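You operate a simulated robot arm through the tools that you are given. There is no shell and no other tool. Be economical: measure what you need, move in short steps, check, and stop when the job is done.

You run a simulated robot arm. Do the job below in one go: nothing can be reset, and whatever is moved stays where it is left.

JOB
Fit the rubber pad in the skate and ready it for steering.
Fine: brake on before the pad goes into the bore; steering arm fully out, brake off last.

It is judged by the outcome, as a careful person would: the job done as asked, and still so three seconds after it is handed in. It fails if anything else is knocked over, pushed out of place, dropped, spilled or broken.

ROBOT AND FRAMES
A 7-joint arm with a two-finger parallel gripper on a trunk, on a base that drives. Base frame: it is fixed to the floor where the robot stands at the start and does not move with it; the origin is under the middle of the robot, x ahead of it, y to its left, z up; the surface under the hand at the start is at about z = 86. Readings come in cm, degrees, newtons and seconds.
With the tool pointing down near the work surface it reaches from about 38 to 88 cm from the robot's upright axis, wherever it stands. Its first joint turns from -166.0 to 166.0 degrees. Places, roughly: bore of the skate [70, 0, 90]; brake knob of the skate [50, -10, 90]; steering arm of the skate [60, 0, 90]; white gate arm [50, -30, 90]. Payload 3.43 kg.
Tool frame: the origin (TCP) lies between the finger pads and is the grasp point; the fingertips stand 3.4 cm ahead of it; z points along the fingers, y is the line along which they close. The gripper opens to 12.8 cm. The fingers are 2.4 cm wide and 1.2 cm thick; the gripper's body (4.8 by 13 cm) begins 9.6 cm behind the TCP.
Orientation is told as [roll, pitch, yaw] about the base's x, y, z axes, in that order, counted from this pose: with the fingers straight down and closing along the base's y, the tool's x points along the base's -x, its y along +y and its z along -z.

CONTROLS
- The arm moves only by the tool step_arm. Its argument "deltas" is text: rows parted by semicolons, each of 7 numbers parted by spaces: the shift along the tool's x, y, z in cm, then the turn, a rotation vector about the tool's x, y, z in degrees, then the closure, from 0 (fully open) to 1 (shut). In form: tx ty tz rx ry rz jaw; .... A call has 1 to 8 rows; each row is the pose to reach, as a shift and turn from the pose commanded when the call began, along the tool's axes at that moment. A row lasts 0.2 s, in which the tool goes at most 5 cm and 8.6 degrees; a call with a longer step from one row to the next is refused whole, and so is a gripper value outside its range. Where a pose cannot be reached the arm comes as near as it can. A force on the tool above 70 N (or 10 N above the force at the start of the call, whichever is more), or a blocked arm, ends the call early, and 0.2 s more pass. Each finger travels about 15.3 cm/s and halts on what it meets, pressing with about 25 N; the grip force reading is that of the motor and also rises with nothing between the fingers. The clock runs only during rows and for 0.2 s after the last one: add rows that repeat a pose to give the fingers time. It gives the time, the measured TCP pose, the force on the tool (base axes), the opening and the grip force at its end, in the units of the frame above (readings bear some noise), with the torque about the TCP (base axes, N m) and any sound that the robot's microphone picked up.
- Cameras (640 x 400 px; columns grow to the right, rows downward): "scene" is now at [17.45, -4.11, 155.89]; the picture's right is [-0.50, -0.87, -0.00], its down [-0.60, 0.35, -0.72] and it looks along [0.63, -0.36, -0.69] (base axes); focal length 268 px, centre (320, 200). "wrist" rides on the gripper at [7.6, -1.1, -16] in the tool frame; the picture's right is [0.15, 0.99, 0.00], its down [-0.88, 0.13, -0.46] and it looks along [-0.45, 0.07, 0.89] (tool axes); focal length 234 px, centre (320, 200). There is no depth. A picture from a camera that has moved, and an enlarged one, comes with that camera's place and axes in the base frame and with its lens.
- snapshot(camera): a new picture of that camera. The clock stands still meanwhile.
- drive_base(legs): drives the robot by 1 to 6 legs, each [ahead, turn to the left] in cm and degrees, along the robot's own axes; the way and the turn of a leg run together, so that a leg with both is an arc; at most 150 cm and 180 degrees a leg. The arm and the cameras ride along, it lands a little off, and it stops where it bumps. It gives what a move gives.
- head_to(pan, tilt): turns the head with the scene camera to pan (to the left, within 132 degrees either way) and tilt (down, from -29 to 69), counted from straight ahead of the robot. It gives what a move gives.
- zoom(camera, box): a new picture of the part [left, top, right, bottom] of that camera's present view, enlarged. The clock stands still meanwhile.
- close_job(): hands the job in; it is judged then, once.

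Go step by step. Nothing tells you exact positions but the pictures and the camera data: compare them with the known pose of the tool, close in by small moves and look again before you grip or let go. The budget is 120 turns and 82 pictures, counting those below and the enlarged ones. Unless the task says otherwise, let go and move clear before handing in, and close with one line.

The tools are called after ">>>" as a command line: name --argument value ..., lists and objects as JSON in quotes. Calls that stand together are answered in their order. step_arm: Moves the arm, as the interface text tells. Its arguments: {"type":"object","properties":{"deltas":{"type":"string"}},"required":["deltas"]} The other tools are called the same way: drive_base (legs) drives the base; head_to (pan, tilt) turns the head that bears the scene camera; snapshot (camera) takes a picture; zoom (camera, box) takes an enlarged picture of a part of a camera's view; close_job () hands the job in.

At the start:

```text
time_s: 0.0
tool_pos: [50.54, -23.6, 128.23]
tool_rot: [0.0, 0.0, 0.0]
contact_force: [0.6, -0.6, 0.2]
wrist_torque: [0.03, 0.0, 0.01]
finger_gap: 12.82
finger_force: 0.1
robot x, y, heading: [-0.3, -0.09, -0.1]
head pan, tilt: [-30.1, 43.7]
```

scene: 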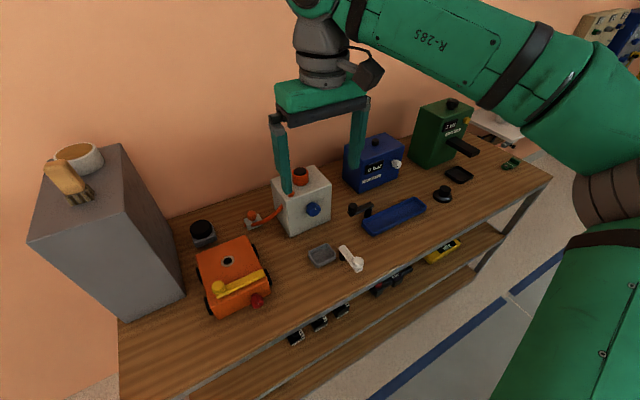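
wrist: 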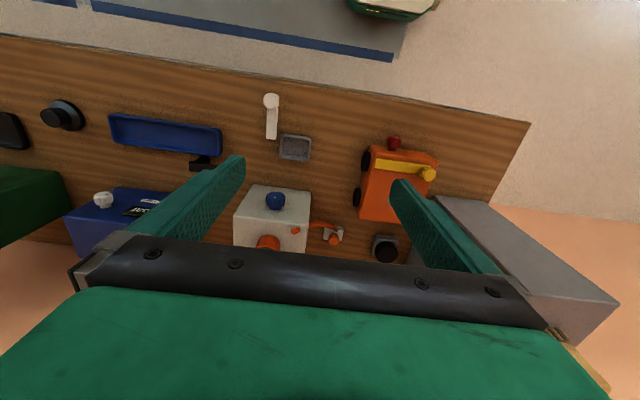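

The orange skate with a yellow steering arm, a red brake knob and a bore is at the left; a black pad-like item stands beside it. I'll look closer first.

>>> zoom --camera "scene" --box '[160, 200, 300, 330]'

>>> zoom --camera "scene" --box '[240, 150, 440, 280]'

>>> zoom --camera "scene" --box '[400, 90, 560, 220]'

```text
3.08 times, centred on (230, 265) of scene
camera zoom: at [17.45, -4.11, 155.89], right [-0.5, -0.87, 0.0], down [-0.6, 0.35, -0.72], along [0.63, -0.36, -0.69], focal length 823 px, centre (597, 0)
```

zoom: 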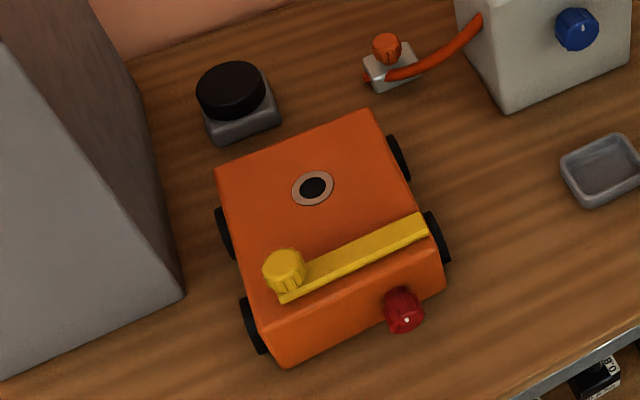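

```text
3.08 times, centred on (340, 215) of scene
camera zoom: at [17.45, -4.11, 155.89], right [-0.5, -0.87, 0.0], down [-0.6, 0.35, -0.72], along [0.63, -0.36, -0.69], focal length 823 px, centre (258, 154)
```

zoom: 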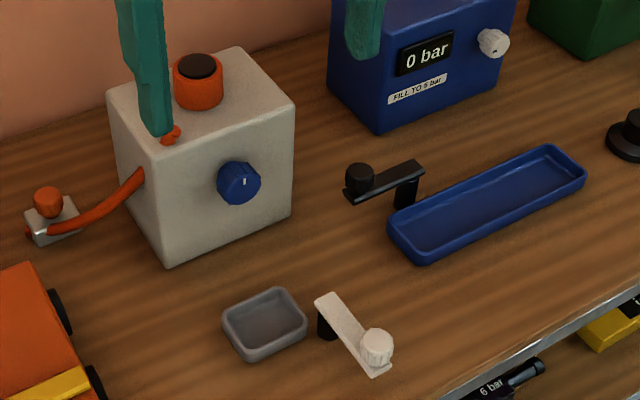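

```text
3.08 times, centred on (480, 155) of scene
camera zoom: at [17.45, -4.11, 155.89], right [-0.5, -0.87, 0.0], down [-0.6, 0.35, -0.72], along [0.63, -0.36, -0.69], focal length 823 px, centre (-172, 338)
```

zoom: 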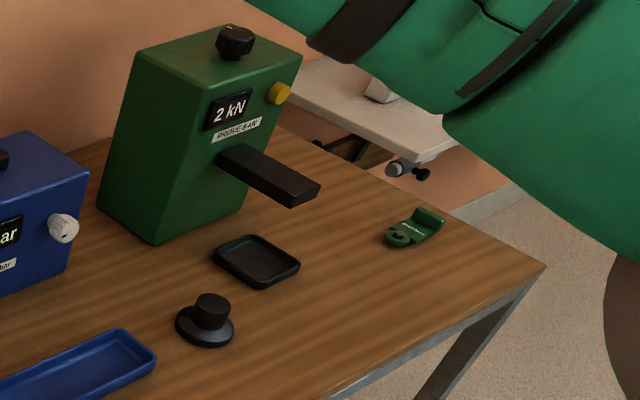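

The brake knob triangulates to about (53, -6, 90). Next I want better views of the skate, the possible pads and the shelf items.

>>> head_to --pan 0 --tilt 55

>>> step_arm --deltas "0 4 0 0 0 0 0; 0 8 0 0 0 0 0; 0 12 0 0 0 0 0; 0 16 0 0 0 0 0; 0 20 0 0 0 0 0"

>>> snapshot --camera "scene"

>>> snapshot --camera "wrist"

```text
time_s: 0.9
tool_pos: [50.5, -23.59, 128.25]
tool_rot: [0.0, 0.0, 0.0]
contact_force: [-0.6, -0.7, 0.2]
wrist_torque: [-0.02, 0.01, 0.01]
finger_gap: 12.8
finger_force: 0.0
robot x, y, heading: [0.2, 0.17, 0.2]
head pan, tilt: [0.0, 55.0]
```

```text
time_s: 2.1
tool_pos: [50.67, -3.69, 128.12]
tool_rot: [0.1, 0.0, -0.1]
contact_force: [0.2, 0.0, -0.3]
wrist_torque: [0.08, -0.01, -0.01]
finger_gap: 12.79
finger_force: 0.0
robot x, y, heading: [-0.05, 0.08, -0.0]
head pan, tilt: [0.0, 55.0]
```

```text
76 pictures are left
camera scene: at [17.53, -0.02, 154.36], right [0.0, -1.0, 0.0], down [-0.82, 0.0, -0.57], along [0.57, 0.0, -0.82], focal length 268 px, centre (320, 200)
```

scene: 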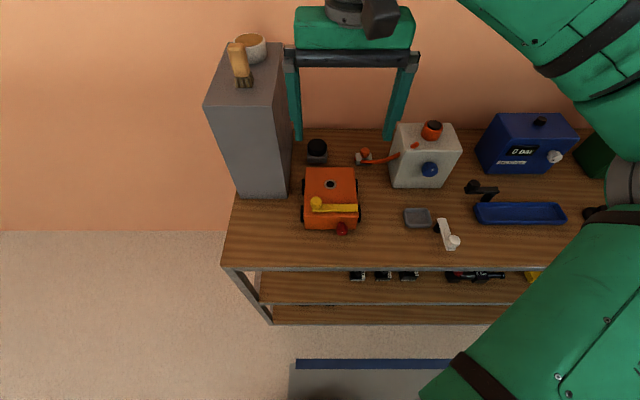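

```text
75 pictures are left
camera wrist: at [43.18, -4.92, 144.09], right [-0.14, 0.99, 0.0], down [0.88, 0.13, 0.46], along [0.45, 0.07, -0.89], focal length 234 px, centre (320, 200)
```

wrist: 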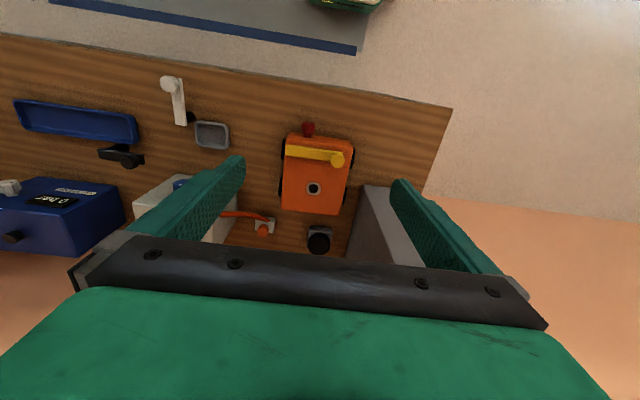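

>>> zoom --camera "wrist" --box '[260, 110, 380, 260]'

>>> zoom --camera "scene" --box '[280, 130, 400, 240]'

>>> zoom --camera "scene" --box '[330, 250, 550, 310]'

```text
2.67 times, centred on (320, 185) of wrist
camera zoom: at [43.18, -4.92, 144.09], right [-0.14, 0.99, 0.0], down [0.88, 0.13, 0.46], along [0.45, 0.07, -0.89], focal length 624 px, centre (320, 240)
```

zoom: 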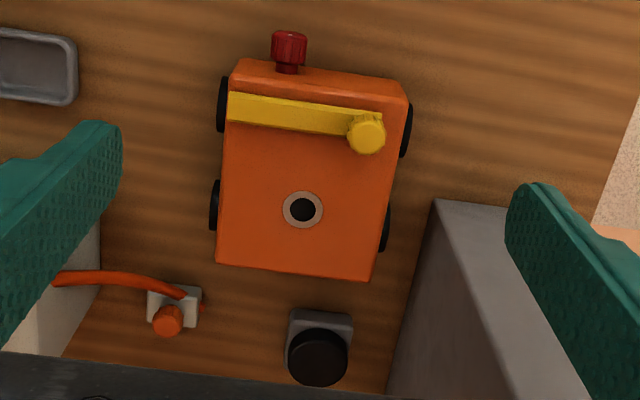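

```text
3.64 times, centred on (340, 185) of scene
camera zoom: at [17.53, -0.02, 154.36], right [0.0, -1.0, 0.0], down [-0.82, 0.0, -0.57], along [0.57, 0.0, -0.82], focal length 973 px, centre (247, 254)
```

zoom: 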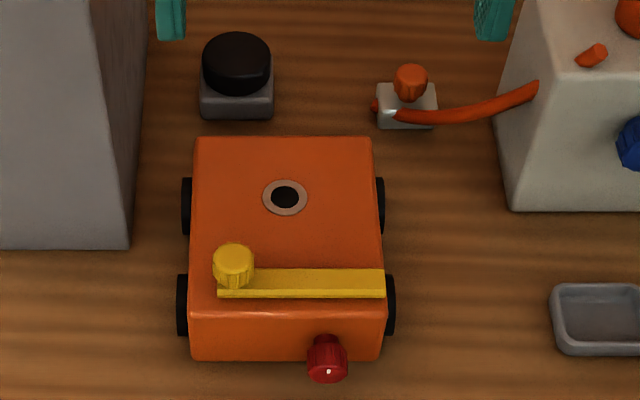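

```text
2.91 times, centred on (440, 280) of scene
camera zoom: at [17.53, -0.02, 154.36], right [0.0, -1.0, 0.0], down [-0.82, 0.0, -0.57], along [0.57, 0.0, -0.82], focal length 778 px, centre (-29, -33)
```

zoom: 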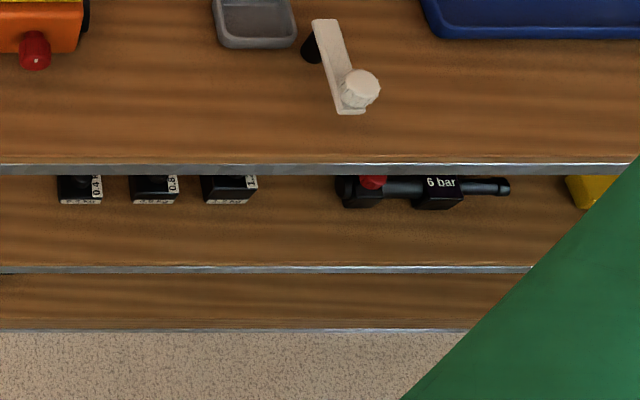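

>>> zoom --camera "scene" --box '[300, 190, 365, 240]'

>>> zoom --camera "wrist" --box '[275, 115, 360, 170]'

```text
8.00 times, centred on (332, 215) of scene
camera zoom: at [17.53, -0.02, 154.36], right [0.0, -1.0, 0.0], down [-0.82, 0.0, -0.57], along [0.57, 0.0, -0.82], focal length 2141 px, centre (220, 80)
```

zoom: 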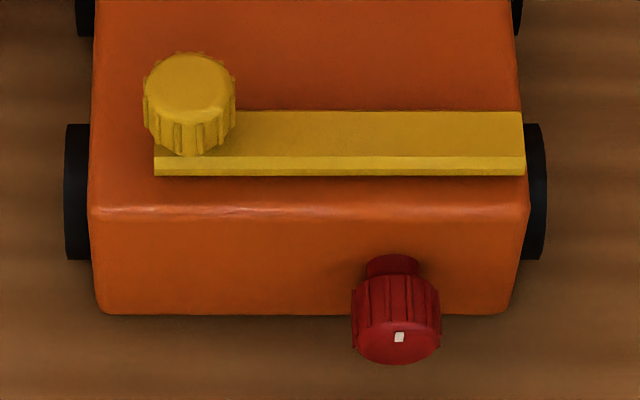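

```text
7.27 times, centred on (318, 142) of wrist
camera zoom: at [43.18, -4.92, 144.09], right [-0.14, 0.99, 0.0], down [0.88, 0.13, 0.46], along [0.45, 0.07, -0.89], focal length 1703 px, centre (338, 618)
```

zoom: 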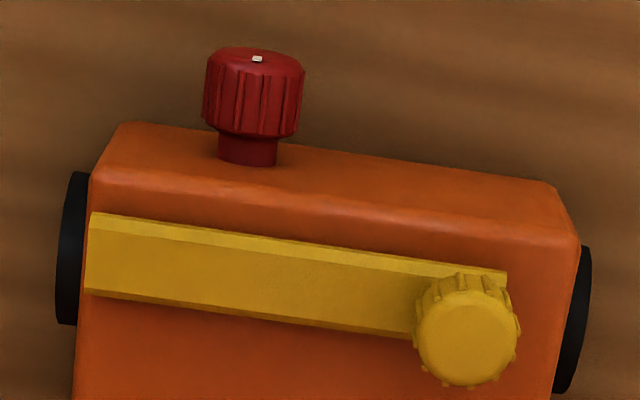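

>>> step_arm --deltas "1.2 0 3 0 -8 0 0; 2.4 0 6 0 -16 0 0; 3.6 -1 9 0 -24 0 0; 4.8 -1 13 0 -32 0 0; 6 -1 17 0 -40 0 0; 6 -1 20 0 -40 0 0"

>>> snapshot --camera "wrist"

>>> snapshot --camera "scene"

```text
time_s: 3.5
tool_pos: [52.65, -6.8, 109.48]
tool_rot: [0.0, -40.0, 0.0]
contact_force: [1.1, -0.3, -0.3]
wrist_torque: [-0.01, -0.01, 0.0]
finger_gap: 12.81
finger_force: 0.0
out of reach, approached as far as the arm can: row 4, 5, 6
robot x, y, heading: [-0.07, -0.14, -0.1]
head pan, tilt: [0.0, 55.0]
```

```text
69 pictures are left
camera wrist: at [36.6, -7.98, 116.87], right [-0.11, 0.99, -0.09], down [0.38, 0.13, 0.92], along [0.92, 0.07, -0.39], focal length 234 px, centre (320, 200)
```

wrist: 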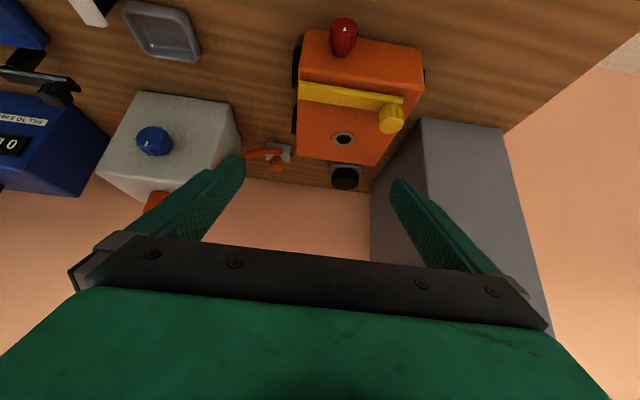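

```text
68 pictures are left
camera scene: at [17.53, 0.03, 154.36], right [0.0, -1.0, 0.0], down [-0.82, 0.0, -0.57], along [0.57, 0.0, -0.82], focal length 268 px, centre (320, 200)
```

scene: 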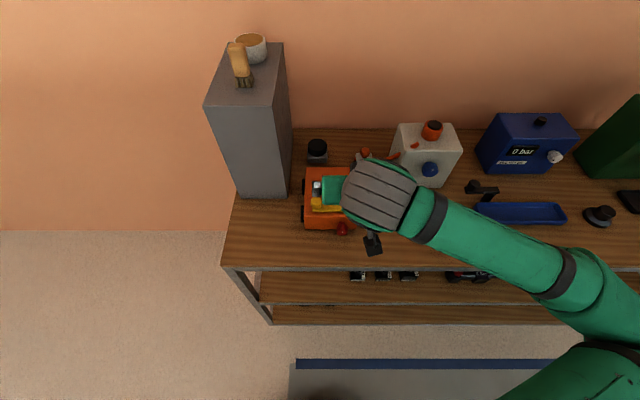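

>>> zoom --camera "wrist" --box '[285, 10, 445, 110]'

>>> zoom --camera "wrist" --box '[290, 120, 410, 200]'

```text
4.00 times, centred on (365, 60) of wrist
camera zoom: at [36.6, -7.98, 116.87], right [-0.11, 0.99, -0.09], down [0.38, 0.13, 0.92], along [0.92, 0.07, -0.39], focal length 937 px, centre (140, 760)
```

zoom: 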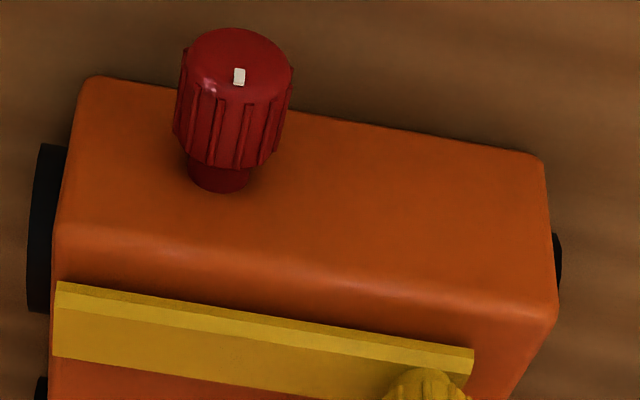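

```text
5.00 times, centred on (350, 160) of wrist
camera zoom: at [36.6, -7.98, 116.87], right [-0.11, 0.99, -0.09], down [0.38, 0.13, 0.92], along [0.92, 0.07, -0.39], focal length 1171 px, centre (170, 400)
```

zoom: 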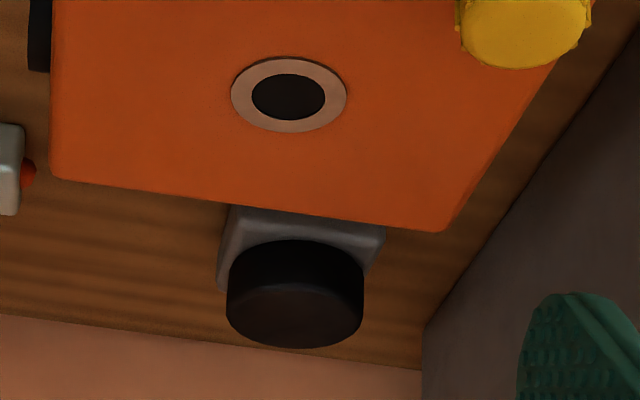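

The knob carries a pointer pointing up, so it is rotary. The arm is cramped this close, so I back the base up for a horizontal approach to the knob.

>>> drive_base --legs '[[-22, 0]]'

>>> step_arm --deltas "0 0 0 0 -8 0 0; 0 0 0 0 -16 0 0; 0 0 0 0 -24 0 0; 0 0 0 0 -32 0 0; 0 0 0 0 -40 0 0; 0 0 0 0 -45 0 0"

>>> snapshot --camera "wrist"

>>> snapshot --camera "scene"

```text
time_s: 5.2
tool_pos: [30.57, -6.74, 109.47]
tool_rot: [0.0, -39.9, 0.1]
contact_force: [0.4, -0.1, 0.9]
wrist_torque: [-0.02, 0.0, 0.03]
finger_gap: 12.79
finger_force: 0.1
robot x, y, heading: [-22.38, -0.35, 0.0]
head pan, tilt: [0.0, 55.0]
```

```text
time_s: 6.6
tool_pos: [35.72, -9.85, 107.79]
tool_rot: [-18.5, -83.9, 19.4]
contact_force: [0.8, -0.9, 1.2]
wrist_torque: [0.07, 0.14, 0.04]
finger_gap: 12.81
finger_force: 0.1
out of reach, approached as far as the arm can: row 1, 2, 3, 4, 5, 6
robot x, y, heading: [-21.85, -0.18, -0.3]
head pan, tilt: [0.0, 55.0]
```

```text
65 pictures are left
camera wrist: at [19.1, -11.52, 101.95], right [-0.03, 0.98, -0.18], down [-0.37, 0.15, 0.92], along [0.93, 0.1, 0.35], focal length 234 px, centre (320, 200)
```

wrist: 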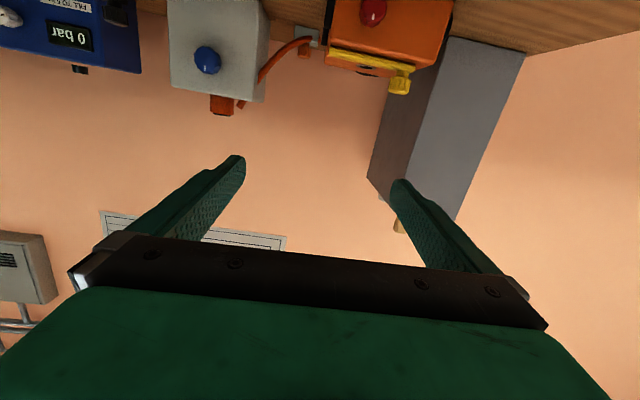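

```text
64 pictures are left
camera scene: at [-4.4, -0.05, 154.36], right [0.0, -1.0, 0.0], down [-0.82, 0.0, -0.57], along [0.57, 0.0, -0.82], focal length 268 px, centre (320, 200)
```

scene: 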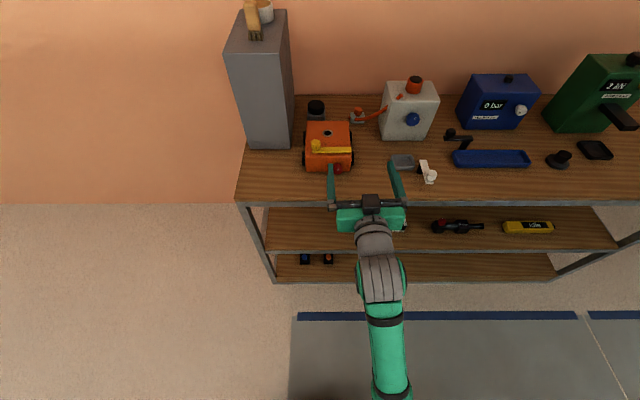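

>>> zoom --camera "wrist" --box '[300, 0, 460, 100]'

>>> zoom --camera "scene" --box '[290, 90, 450, 190]'

```text
4.00 times, centred on (380, 50) of wrist
camera zoom: at [19.1, -11.52, 101.95], right [-0.03, 0.98, -0.18], down [-0.37, 0.15, 0.92], along [0.93, 0.1, 0.35], focal length 937 px, centre (80, 800)
```

zoom: 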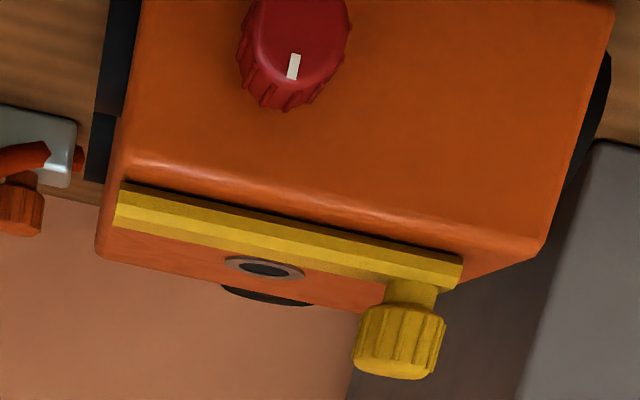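

```text
4.00 times, centred on (370, 140) of scene
camera zoom: at [-4.4, -0.05, 154.36], right [0.0, -1.0, 0.0], down [-0.82, 0.0, -0.57], along [0.57, 0.0, -0.82], focal length 1070 px, centre (120, 440)
```

zoom: 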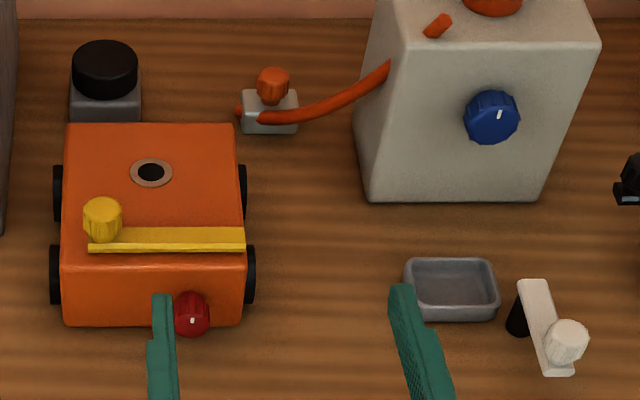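

>>> step_arm --deltas "3 1 2 0 0 0 0.3; 6 2 4 0 0 0 0.5; 9 3 6 0 0 0 0.5; 12 4 8 0 0 0 0.5; 16.4 4.4 9.9 0 0 0 0.5"

>>> snapshot --camera "wrist"

>>> zoom --camera "scene" --box '[290, 110, 410, 210]'

```text
time_s: 7.8
tool_pos: [43.02, -11.55, 98.3]
tool_rot: [9.9, -84.6, -7.9]
contact_force: [-0.5, 0.5, 0.2]
wrist_torque: [0.0, 0.02, -0.02]
finger_gap: 6.4
finger_force: 0.1
out of reach, approached as far as the arm can: row 1, 2, 3, 4, 5
robot x, y, heading: [-21.89, 0.21, 0.3]
head pan, tilt: [0.0, 55.0]
```

```text
61 pictures are left
camera wrist: at [26.49, -13.19, 92.14], right [-0.05, 0.99, -0.13], down [-0.37, 0.1, 0.92], along [0.93, 0.09, 0.37], focal length 234 px, centre (320, 200)
```

wrist: 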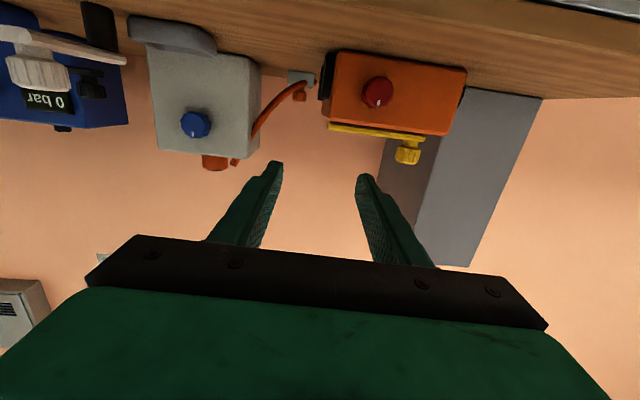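

```text
4.00 times, centred on (350, 160) of scene
camera zoom: at [-4.52, 0.05, 154.36], right [0.0, -1.0, 0.0], down [-0.82, 0.0, -0.57], along [0.57, 0.0, -0.82], focal length 1070 px, centre (200, 360)
```

zoom: 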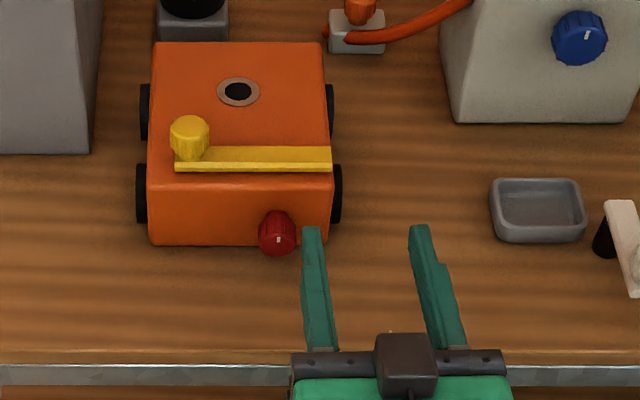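

>>> drive_base --legs '[[-14, 0]]'

>>> step_arm --deltas "2 2 4 0 0 0 0.5; 4 4 8 0 0 0 0.5; 6 5 12 0 0 0 0.5; 7 5.6 14 0 0 0 0.5"

```text
time_s: 9.2
tool_pos: [28.78, -11.66, 98.21]
tool_rot: [10.0, -84.4, -7.9]
contact_force: [-1.1, -0.6, 0.0]
wrist_torque: [0.02, 0.0, -0.03]
finger_gap: 6.4
finger_force: 0.0
robot x, y, heading: [-36.12, 0.01, 0.2]
head pan, tilt: [0.0, 55.0]
```

```text
time_s: 10.2
tool_pos: [38.41, -11.29, 89.53]
tool_rot: [18.4, -83.9, -14.4]
contact_force: [-0.7, 0.5, 0.2]
wrist_torque: [0.0, -0.01, -0.01]
finger_gap: 6.42
finger_force: 0.0
out of reach, approached as far as the arm can: row 1, 2, 3, 4
robot x, y, heading: [-36.41, -0.1, 0.4]
head pan, tilt: [0.0, 55.0]
```

>>> step_arm --deltas "0 2 0 0 0 0 0.5; 0 4 0 0 0 0 0.5; 0 5.5 0 0 0 0 0.5"

```text
time_s: 11.0
tool_pos: [38.31, -9.66, 89.93]
tool_rot: [22.5, -83.8, -17.6]
contact_force: [-0.2, -0.2, -0.1]
wrist_torque: [-0.02, -0.04, -0.02]
finger_gap: 6.41
finger_force: 0.1
out of reach, approached as far as the arm can: row 1, 2, 3
robot x, y, heading: [-36.7, 0.36, 0.1]
head pan, tilt: [0.0, 55.0]
```

>>> step_arm --deltas "0 1 0 0 8 0 0.5; 0 2.5 0 0 14 0 0.5; 0 3.8 0 0 14 0 0.5; 0 3.8 0 0 14 0 0.5"

>>> snapshot --camera "scene"

```text
time_s: 12.0
tool_pos: [38.01, -6.99, 89.95]
tool_rot: [7.0, -70.1, -1.8]
contact_force: [-0.2, -0.5, -0.3]
wrist_torque: [0.03, 0.03, -0.03]
finger_gap: 6.38
finger_force: 0.1
out of reach, approached as far as the arm can: row 3, 4
robot x, y, heading: [-36.66, 0.13, 0.1]
head pan, tilt: [0.0, 55.0]
```

```text
59 pictures are left
camera scene: at [-18.74, 0.02, 154.36], right [0.0, -1.0, 0.0], down [-0.82, 0.0, -0.57], along [0.57, 0.0, -0.82], focal length 268 px, centre (320, 200)
```

scene: 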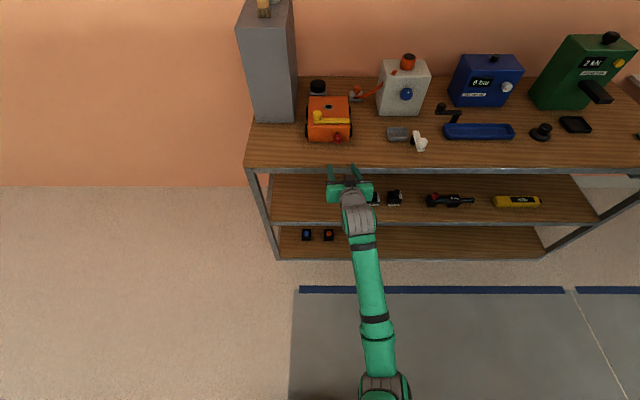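

>>> drive_base --legs '[[7, 0]]'

>>> snapshot --camera "wrist"

>>> zoom --camera "scene" --box '[290, 110, 410, 210]'

```text
time_s: 13.0
tool_pos: [45.2, -7.03, 90.11]
tool_rot: [7.0, -70.1, -1.8]
contact_force: [-0.5, 0.1, -0.2]
wrist_torque: [0.02, -0.01, 0.01]
finger_gap: 6.37
finger_force: 0.1
robot x, y, heading: [-29.32, 0.11, 0.3]
head pan, tilt: [0.0, 55.0]
```

```text
58 pictures are left
camera wrist: at [27.69, -9.6, 88.26], right [-0.13, 0.99, -0.1], down [-0.14, 0.08, 0.99], along [0.98, 0.14, 0.13], focal length 234 px, centre (320, 200)
```

wrist: 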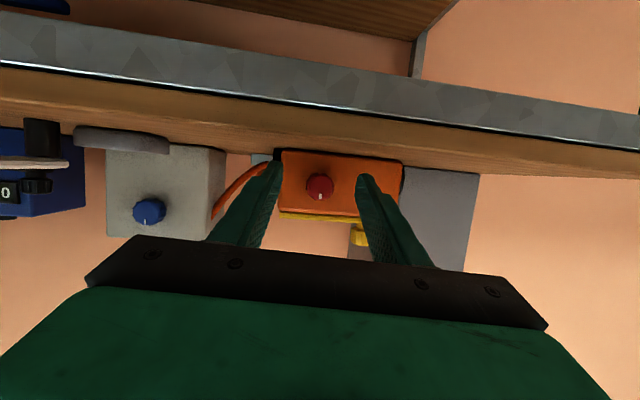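

```text
4.00 times, centred on (350, 160) of scene
camera zoom: at [-11.68, 0.03, 154.36], right [0.0, -1.0, 0.0], down [-0.82, 0.0, -0.57], along [0.57, 0.0, -0.82], focal length 1070 px, centre (200, 360)
```

zoom: 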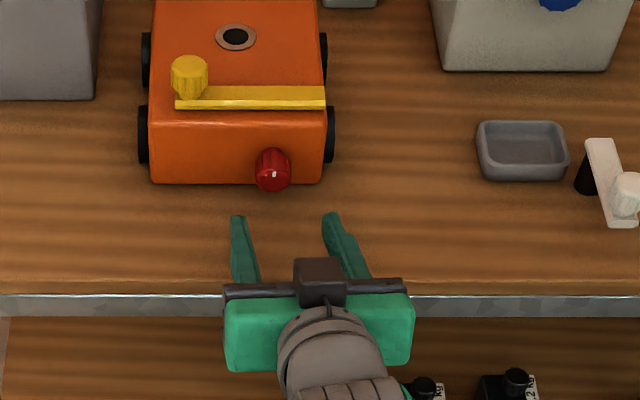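

>>> step_arm --deltas "-1.2 0.15 2.3 0 0 0 0.5; -2.5 0.3 4.7 0 0 0 0.5"

>>> zoom --camera "wrist" --box '[240, 120, 420, 240]'

>>> zoom --camera "scene" --box '[300, 120, 400, 190]'

```text
time_s: 13.6
tool_pos: [50.25, -6.35, 90.64]
tool_rot: [7.1, -70.1, -1.9]
contact_force: [0.1, -0.5, 0.4]
wrist_torque: [-0.05, 0.02, 0.0]
finger_gap: 6.39
finger_force: 0.1
robot x, y, heading: [-29.38, -0.07, 0.2]
head pan, tilt: [0.0, 55.0]
```

```text
3.33 times, centred on (330, 180) of wrist
camera zoom: at [32.8, -9.05, 88.89], right [-0.13, 0.99, -0.1], down [-0.14, 0.08, 0.99], along [0.98, 0.14, 0.12], focal length 781 px, centre (287, 267)
```

zoom: 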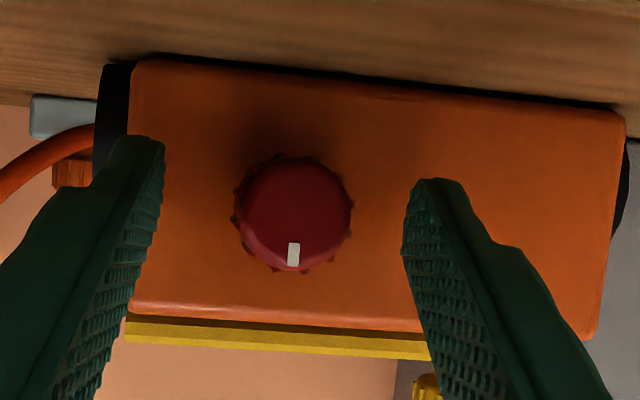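

```text
5.71 times, centred on (350, 155) of scene
camera zoom: at [-11.69, 0.03, 154.36], right [0.0, -1.0, 0.0], down [-0.82, 0.0, -0.57], along [0.57, 0.0, -0.82], focal length 1529 px, centre (149, 457)
```

zoom: 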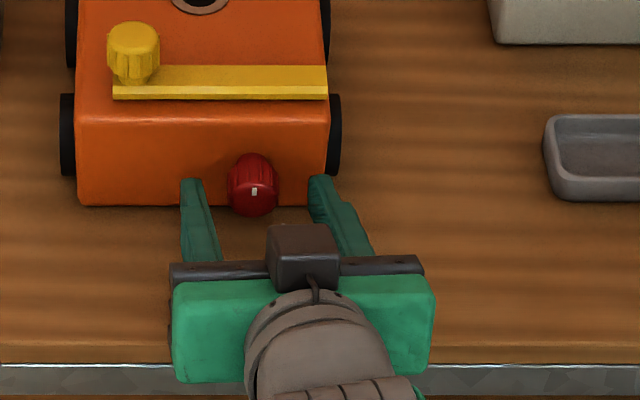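

>>> step_arm --deltas "0 0.1 0 0 0 0 0.7; 0 0.1 0 0 0 0 0.8; 0 0.1 0 0 0 0 0.85; 0 0.1 0 0 0 0 0.85"

>>> zoom --camera "wrist" --box '[240, 120, 420, 240]'

```text
time_s: 14.6
tool_pos: [50.23, -6.35, 90.62]
tool_rot: [7.2, -70.0, -1.9]
contact_force: [3.6, 14.3, 2.9]
wrist_torque: [0.11, 0.01, -0.43]
finger_gap: 3.14
finger_force: 44.8
out of reach, approached as far as the arm can: row 1, 2, 3, 4
robot x, y, heading: [-28.99, -0.37, -0.0]
head pan, tilt: [0.0, 55.0]
```

```text
3.33 times, centred on (330, 180) of wrist
camera zoom: at [32.79, -8.93, 88.89], right [-0.14, 0.99, -0.1], down [-0.14, 0.08, 0.99], along [0.98, 0.15, 0.12], focal length 781 px, centre (287, 267)
```

zoom: 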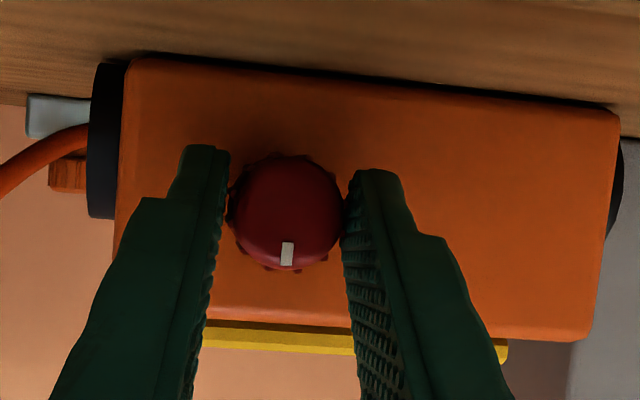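

>>> step_arm --deltas "0.04 -0.1 0 -2.7 -0.7 7.5 0.85; 0.08 -0.2 0 -5.4 -1.3 15 0.85; 0.14 -0.28 0 -8.1 -2 22.5 0.85"

>>> zoom --camera "wrist" --box '[240, 120, 420, 240]'

```text
time_s: 15.4
tool_pos: [50.23, -6.52, 90.42]
tool_rot: [58.7, -58.7, -49.1]
contact_force: [-7.7, 22.8, 2.5]
wrist_torque: [-0.5, 0.17, -0.11]
finger_gap: 3.08
finger_force: 45.2
robot x, y, heading: [-29.08, 0.07, -0.2]
head pan, tilt: [0.0, 55.0]
```

```text
3.33 times, centred on (330, 180) of wrist
camera zoom: at [32.8, -8.14, 87.85], right [-0.13, 0.94, 0.31], down [-0.14, -0.33, 0.93], along [0.98, 0.08, 0.17], focal length 781 px, centre (287, 267)
```

zoom: 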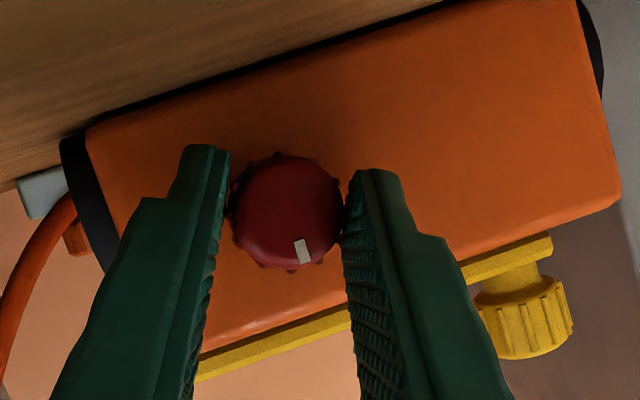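

The knob did not follow clockwise; the fingers slipped, so that looks like its stop. I'll try counter-clockwise.

>>> step_arm --deltas "-0.04 0.1 0 2.7 0.7 -7.5 0.85; -0.08 0.2 0 5.4 1.3 -15 0.85; -0.14 0.28 0 8.1 2 -22.5 0.85; -0.14 0.4 0 10.8 2.7 -30 0.85; -0.14 0.5 0 13.5 3.3 -37.5 0.85; -0.1 0.6 0 16.2 4 -45 0.85"

>>> zoom --camera "wrist" --box '[240, 120, 420, 240]'

```text
time_s: 16.6
tool_pos: [49.38, -6.48, 89.73]
tool_rot: [-6.3, -72.3, 13.7]
contact_force: [13.1, 1.4, -0.9]
wrist_torque: [0.0, 0.71, -0.7]
finger_gap: 3.04
finger_force: 45.1
out of reach, approached as far as the arm can: row 4, 5, 6
robot x, y, heading: [-29.01, -0.15, 0.2]
head pan, tilt: [0.0, 55.0]
stopped in row 6: the force on the tool passed its limit at 126 N (the readings are from after the stop); the commanded pose is now the measured one
```

```text
3.33 times, centred on (330, 180) of wrist
camera zoom: at [32.32, -10.01, 87.41], right [-0.17, 0.97, -0.17], down [-0.19, 0.14, 0.97], along [0.97, 0.2, 0.16], focal length 781 px, centre (287, 267)
```

zoom: 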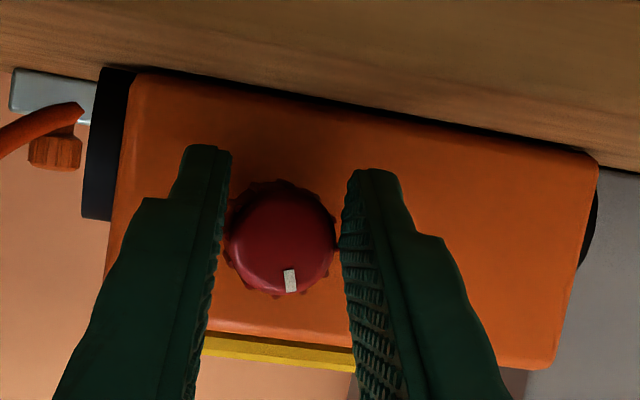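

Counter-clockwise does turn it (about 24° so far), but the arm hits its limit there. I'll open, back off, and check that nothing shifted before regripping with the hand rolled the other way.

>>> step_arm --deltas "0 0 0 0 0 0 0.6; 0 0 0 0 0 0 0.5; -1 0 -3 0 0 0 0.5; -2 0 -5.5 0 0 0 0.5"

>>> zoom --camera "scene" --box '[300, 90, 400, 190]'

>>> zoom --camera "wrist" --box '[240, 120, 420, 240]'

```text
time_s: 17.6
tool_pos: [44.72, -6.81, 93.41]
tool_rot: [-6.4, -72.3, 13.8]
contact_force: [0.2, -0.1, 0.0]
wrist_torque: [-0.01, 0.0, -0.03]
finger_gap: 6.39
finger_force: 0.0
robot x, y, heading: [-28.58, -0.11, -0.1]
head pan, tilt: [0.0, 55.0]
```

```text
4.00 times, centred on (350, 140) of scene
camera zoom: at [-11.59, 0.08, 154.36], right [0.0, -1.0, 0.0], down [-0.82, 0.0, -0.57], along [0.57, 0.0, -0.82], focal length 1070 px, centre (200, 440)
```

zoom: 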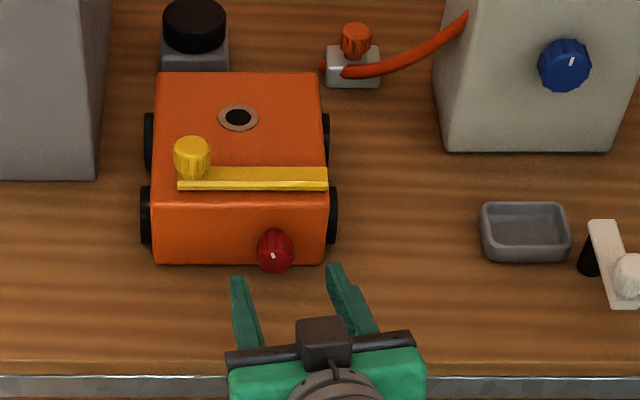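

```text
3.33 times, centred on (330, 180) of wrist
camera zoom: at [27.52, -10.41, 91.03], right [-0.17, 0.97, -0.17], down [-0.19, 0.14, 0.97], along [0.97, 0.2, 0.16], focal length 781 px, centre (287, 267)
```

zoom: 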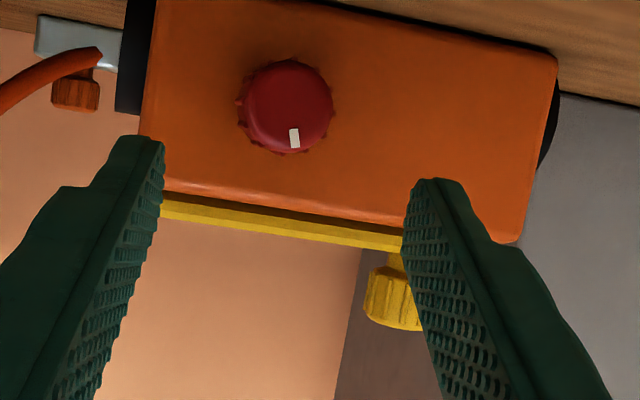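

>>> step_arm --deltas "0 0 0 -2.2 -1 7.1 0.6; 0 0 0 -4.4 -2 14.2 0.6; 0 0 0 -6.6 -3 21.3 0.62; 0 0 0 -8.8 -4 28.4 0.62; 0 0 0 -11 -5 35.5 0.62; 0 0 0 -13.3 -6.1 42.6 0.62"

>>> zoom --camera "wrist" --box '[240, 120, 420, 240]'

```text
time_s: 19.0
tool_pos: [44.75, -6.93, 93.53]
tool_rot: [79.3, -46.4, -65.0]
contact_force: [0.1, -0.6, 0.5]
wrist_torque: [-0.01, 0.03, -0.02]
finger_gap: 4.83
finger_force: 0.1
robot x, y, heading: [-29.95, -0.09, -0.1]
head pan, tilt: [0.0, 55.0]
```

```text
3.33 times, centred on (330, 180) of wrist
camera zoom: at [27.62, -7.8, 89.21], right [-0.17, 0.81, 0.56], down [-0.19, -0.59, 0.78], along [0.97, 0.03, 0.26], focal length 781 px, centre (287, 267)
```

zoom: 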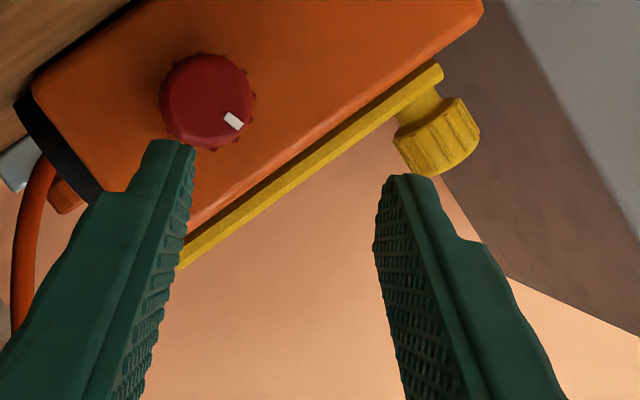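

>>> step_arm --deltas "0.75 -2.82 0 0 0 0 0.62; 0.75 -2.82 3 0 0 0 0.62; 0.75 -2.82 6 0 0 0 0.62"

>>> zoom --camera "wrist" --box '[240, 120, 420, 240]'

```text
time_s: 19.8
tool_pos: [50.49, -6.87, 90.19]
tool_rot: [79.2, -46.5, -65.1]
contact_force: [-0.4, -0.9, -0.7]
wrist_torque: [-0.02, 0.03, 0.02]
finger_gap: 4.87
finger_force: 0.0
robot x, y, heading: [-29.2, 0.25, 0.1]
head pan, tilt: [0.0, 55.0]
```

```text
3.33 times, centred on (330, 180) of wrist
camera zoom: at [33.42, -7.65, 85.93], right [-0.17, 0.81, 0.56], down [-0.19, -0.59, 0.79], along [0.97, 0.03, 0.26], focal length 781 px, centre (287, 267)
```

zoom: 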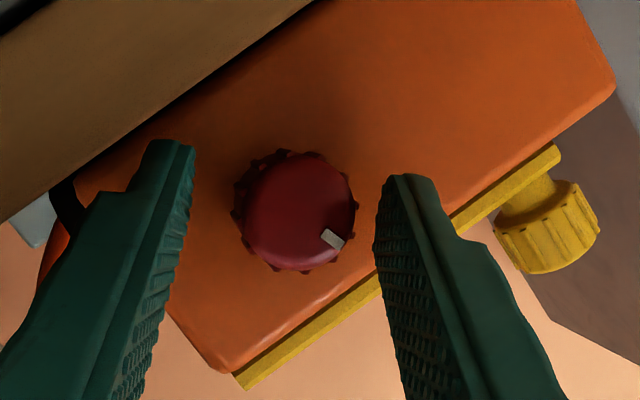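

>>> step_arm --deltas "0 0.2 0 0 0 0 0.8; 0 0.2 0 0 0 0 0.9; 0 0.2 0 0 0 0 0.9; 0 0.28 0 2.2 1 -7.1 0.9; 0 0.36 0 4.4 2 -14.2 0.9; 0 0.43 0 6.6 3 -21.3 0.9; 0 0.5 0 8.8 4 -28.4 0.9; 0 0.57 0 11 5 -35.5 0.9"

>>> zoom --camera "wrist" --box '[240, 120, 420, 240]'

```text
time_s: 21.6
tool_pos: [50.54, -6.46, 90.6]
tool_rot: [18.4, -72.7, -10.0]
contact_force: [-2.9, -4.5, -3.0]
wrist_torque: [0.0, -0.31, -1.12]
finger_gap: 3.26
finger_force: 45.2
robot x, y, heading: [-29.1, 0.34, 0.2]
head pan, tilt: [0.0, 55.0]
```

```text
3.33 times, centred on (330, 180) of wrist
camera zoom: at [33.41, -9.64, 87.74], right [-0.17, 0.98, -0.05], down [-0.19, 0.01, 0.98], along [0.97, 0.18, 0.19], focal length 781 px, centre (287, 267)
```

zoom: 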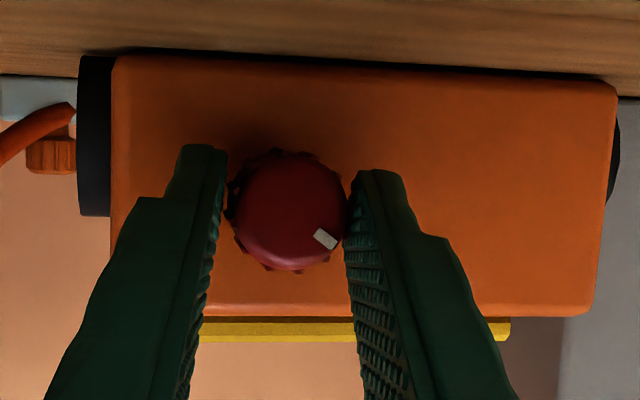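

>>> step_arm --deltas "0 0 0 0 0 0 0.62; 0 0 0 0 0 0 0.62; 0 -0.08 0 -2.2 -1 7.1 0.62; 0 -0.16 0 -4.4 -2 14.2 0.62; 0 -0.23 0 -6.6 -3 21.3 0.62; 0 -0.3 0 -8.8 -4 28.4 0.62; 0 -0.37 0 -11 -5 35.5 0.62; 0 -0.43 0 -13.3 -6.1 42.6 0.62"

>>> step_arm --deltas "0 0 0 0 0 0 0.9; 0 0 0 0 0 0 0.9; 0 0.08 0 2.2 1 -7.1 0.9; 0 0.16 0 4.4 2 -14.2 0.9; 0 0.23 0 6.6 3 -21.3 0.9; 0 0.3 0 8.8 4 -28.4 0.9; 0 0.37 0 11 5 -35.5 0.9; 0 0.43 0 13.3 6.1 -42.6 0.9"

>>> zoom --camera "wrist" --box '[240, 120, 420, 240]'

```text
time_s: 23.4
tool_pos: [50.67, -6.81, 90.61]
tool_rot: [83.7, -39.5, -67.8]
contact_force: [-1.2, -0.8, -0.3]
wrist_torque: [0.0, -0.03, 0.02]
finger_gap: 4.88
finger_force: 0.1
robot x, y, heading: [-29.44, 0.01, 0.2]
head pan, tilt: [0.0, 55.0]
```

```text
time_s: 25.2
tool_pos: [50.67, -6.5, 90.76]
tool_rot: [18.5, -72.8, -10.1]
contact_force: [0.7, -2.5, -1.8]
wrist_torque: [0.6, -0.12, -0.99]
finger_gap: 3.22
finger_force: 44.5
robot x, y, heading: [-29.3, 0.04, -0.2]
head pan, tilt: [0.0, 55.0]
```

```text
3.33 times, centred on (330, 180) of wrist
camera zoom: at [33.46, -9.69, 88.02], right [-0.17, 0.98, -0.05], down [-0.19, 0.01, 0.98], along [0.97, 0.18, 0.19], focal length 781 px, centre (287, 267)
```

zoom: 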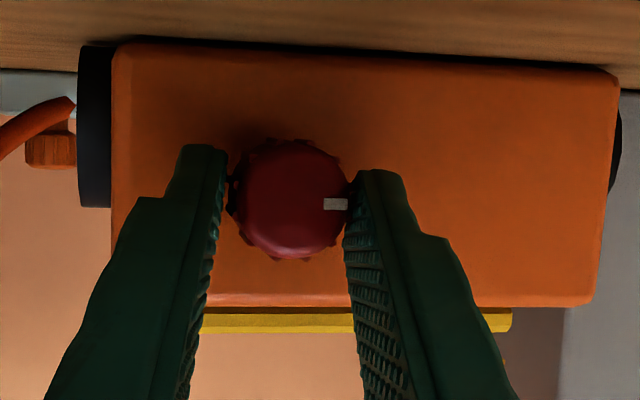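

>>> step_arm --deltas "0 0.07 0 2.2 1 -7.1 0.9; 0 0.13 0 4 1.9 -13 0.9"

>>> zoom --camera "wrist" --box '[240, 120, 420, 240]'

```text
time_s: 25.8
tool_pos: [50.61, -6.43, 90.9]
tool_rot: [-6.7, -72.6, 14.1]
contact_force: [-1.2, 5.3, 6.2]
wrist_torque: [0.39, -0.7, -0.78]
finger_gap: 3.23
finger_force: 44.9
out of reach, approached as far as the arm can: row 2
robot x, y, heading: [-29.16, 0.08, -0.0]
head pan, tilt: [0.0, 55.0]
```

```text
3.33 times, centred on (330, 180) of wrist
camera zoom: at [33.48, -9.94, 88.48], right [-0.18, 0.97, -0.17], down [-0.19, 0.14, 0.97], along [0.97, 0.2, 0.16], focal length 781 px, centre (287, 267)
```

zoom: 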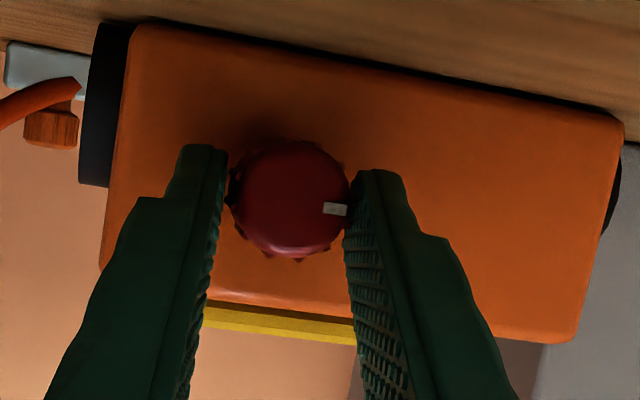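

Pointer is now a quarter turn over and against its stop: brake on. I release and back away, then go for the pad.

>>> step_arm --deltas "0 0 0 0 0 0 0.6; 0 0 0 0 0 0 0.5; 0 0 -3.5 0 0 0 0.5; 0 0 -7 0 0 0 0.5; -4 0 -11 0 0 0 0.3; -8 0 -14 0 0 0 0.2; -12 0 -16 0 0 0 0.2; -16 0 -18 0 0 0 0.2"

>>> zoom --camera "scene" --box '[290, 60, 400, 180]'

```text
refused: row 5 steps farther than a row can; nothing moved
```

```text
3.33 times, centred on (345, 120) of scene
camera zoom: at [-11.61, 0.09, 154.36], right [0.0, -1.0, 0.0], down [-0.82, 0.0, -0.57], along [0.57, 0.0, -0.82], focal length 892 px, centre (237, 467)
```

zoom: 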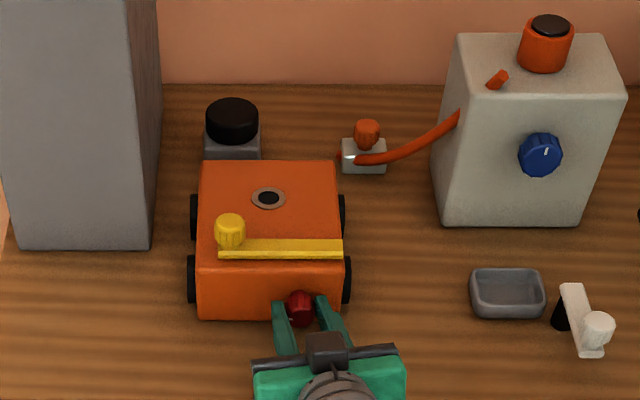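

>>> step_arm --deltas "0 0 0 0 0 0 0.6; 0 0 0 0 0 0 0.5; 0 0 -3.5 0 0 0 0.5; 0 0 -7 0 0 0 0.5; -3 0 -10 0 0 0 0.3; -6 0 -12 0 0 0 0.2; -10 0 -14 0 0 0 0.2; -14 0 -16 0 0 0 0.2"

```text
time_s: 27.6
tool_pos: [39.66, -7.07, 108.97]
tool_rot: [-6.3, -72.5, 13.5]
contact_force: [0.9, 0.1, -0.2]
wrist_torque: [0.0, -0.01, -0.02]
finger_gap: 10.24
finger_force: 0.1
robot x, y, heading: [-29.34, -0.17, 0.3]
head pan, tilt: [0.0, 55.0]
```

>>> step_arm --deltas "-3 0 0 0 8 0 0.2; -6 0 -1 0 16 0 0.2; -9 0 -2 0 24 0 0.2; -11.4 0 -3.6 0 32 0 0.2; -11.4 0 -3.6 0 40 0 0.2; -11.4 0 -3.6 0 48 0 0.2; -11.4 0 -3.6 0 56 0 0.2; -11.4 0 -3.6 0 64 0 0.2"

>>> drive_base --legs '[[27, 0]]'

```text
time_s: 29.4
tool_pos: [39.4, -6.9, 120.94]
tool_rot: [-1.9, -8.4, 7.9]
contact_force: [-0.5, 0.0, 0.7]
wrist_torque: [0.01, 0.0, 0.0]
finger_gap: 10.25
finger_force: 0.0
robot x, y, heading: [-29.21, -0.23, 0.4]
head pan, tilt: [0.0, 55.0]
```

```text
time_s: 31.3
tool_pos: [66.61, -6.44, 120.88]
tool_rot: [-1.8, -8.4, 8.0]
contact_force: [-0.5, -0.2, 0.5]
wrist_torque: [0.01, -0.02, -0.03]
finger_gap: 10.28
finger_force: 0.0
robot x, y, heading: [-1.67, 0.25, 0.4]
head pan, tilt: [0.0, 55.0]
```

>>> step_arm --deltas "-3 2 0 -0.9 4.2 4 0.2; -6 4 2 -1.8 8.4 8 0.2; -9 6 5 -1.8 8.4 8 0.2; -11.4 7 9 -1.8 8.4 8 0.2"

>>> snapshot --camera "wrist"

>>> snapshot --camera "scene"

```text
time_s: 32.3
tool_pos: [78.07, 1.84, 113.52]
tool_rot: [0.5, -0.4, -0.1]
contact_force: [-0.9, -1.2, 0.2]
wrist_torque: [0.1, 0.0, 0.0]
finger_gap: 10.25
finger_force: 0.0
robot x, y, heading: [-1.92, 0.23, 0.2]
head pan, tilt: [0.0, 55.0]
```

```text
43 pictures are left
camera wrist: at [70.48, 0.57, 129.56], right [-0.14, 0.99, 0.01], down [0.88, 0.12, 0.46], along [0.46, 0.07, -0.89], focal length 234 px, centre (320, 200)
```

wrist: 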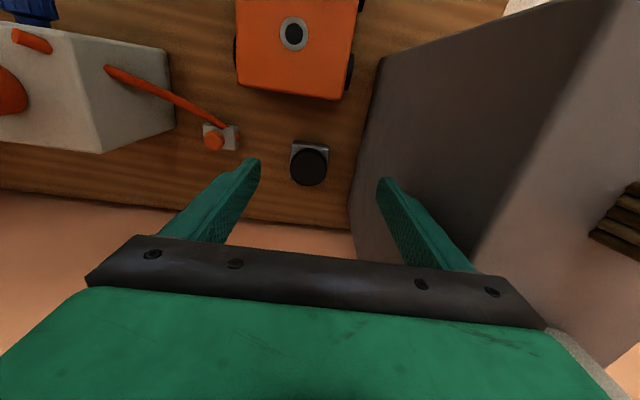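

```text
42 pictures are left
camera scene: at [15.51, 0.24, 154.36], right [0.01, -1.0, 0.0], down [-0.82, -0.01, -0.57], along [0.57, 0.0, -0.82], focal length 268 px, centre (320, 200)
```

scene: 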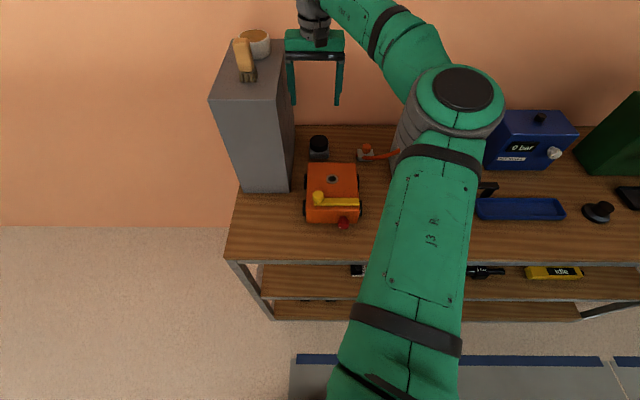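

>>> zoom --camera "wrist" --box '[260, 120, 360, 200]'

```text
5.00 times, centred on (310, 160) of wrist
camera zoom: at [70.48, 0.57, 129.56], right [-0.14, 0.99, 0.01], down [0.88, 0.12, 0.46], along [0.46, 0.07, -0.89], focal length 1171 px, centre (370, 400)
```

zoom: 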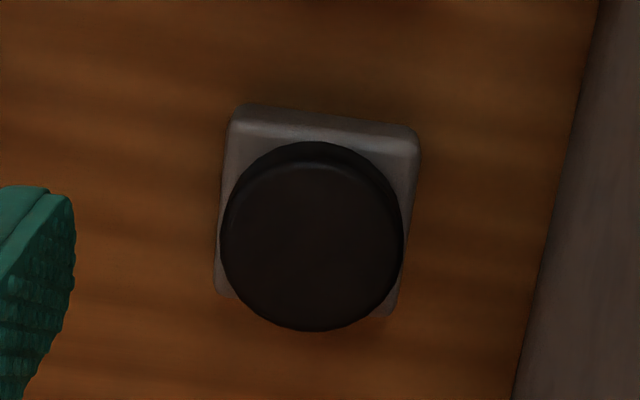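

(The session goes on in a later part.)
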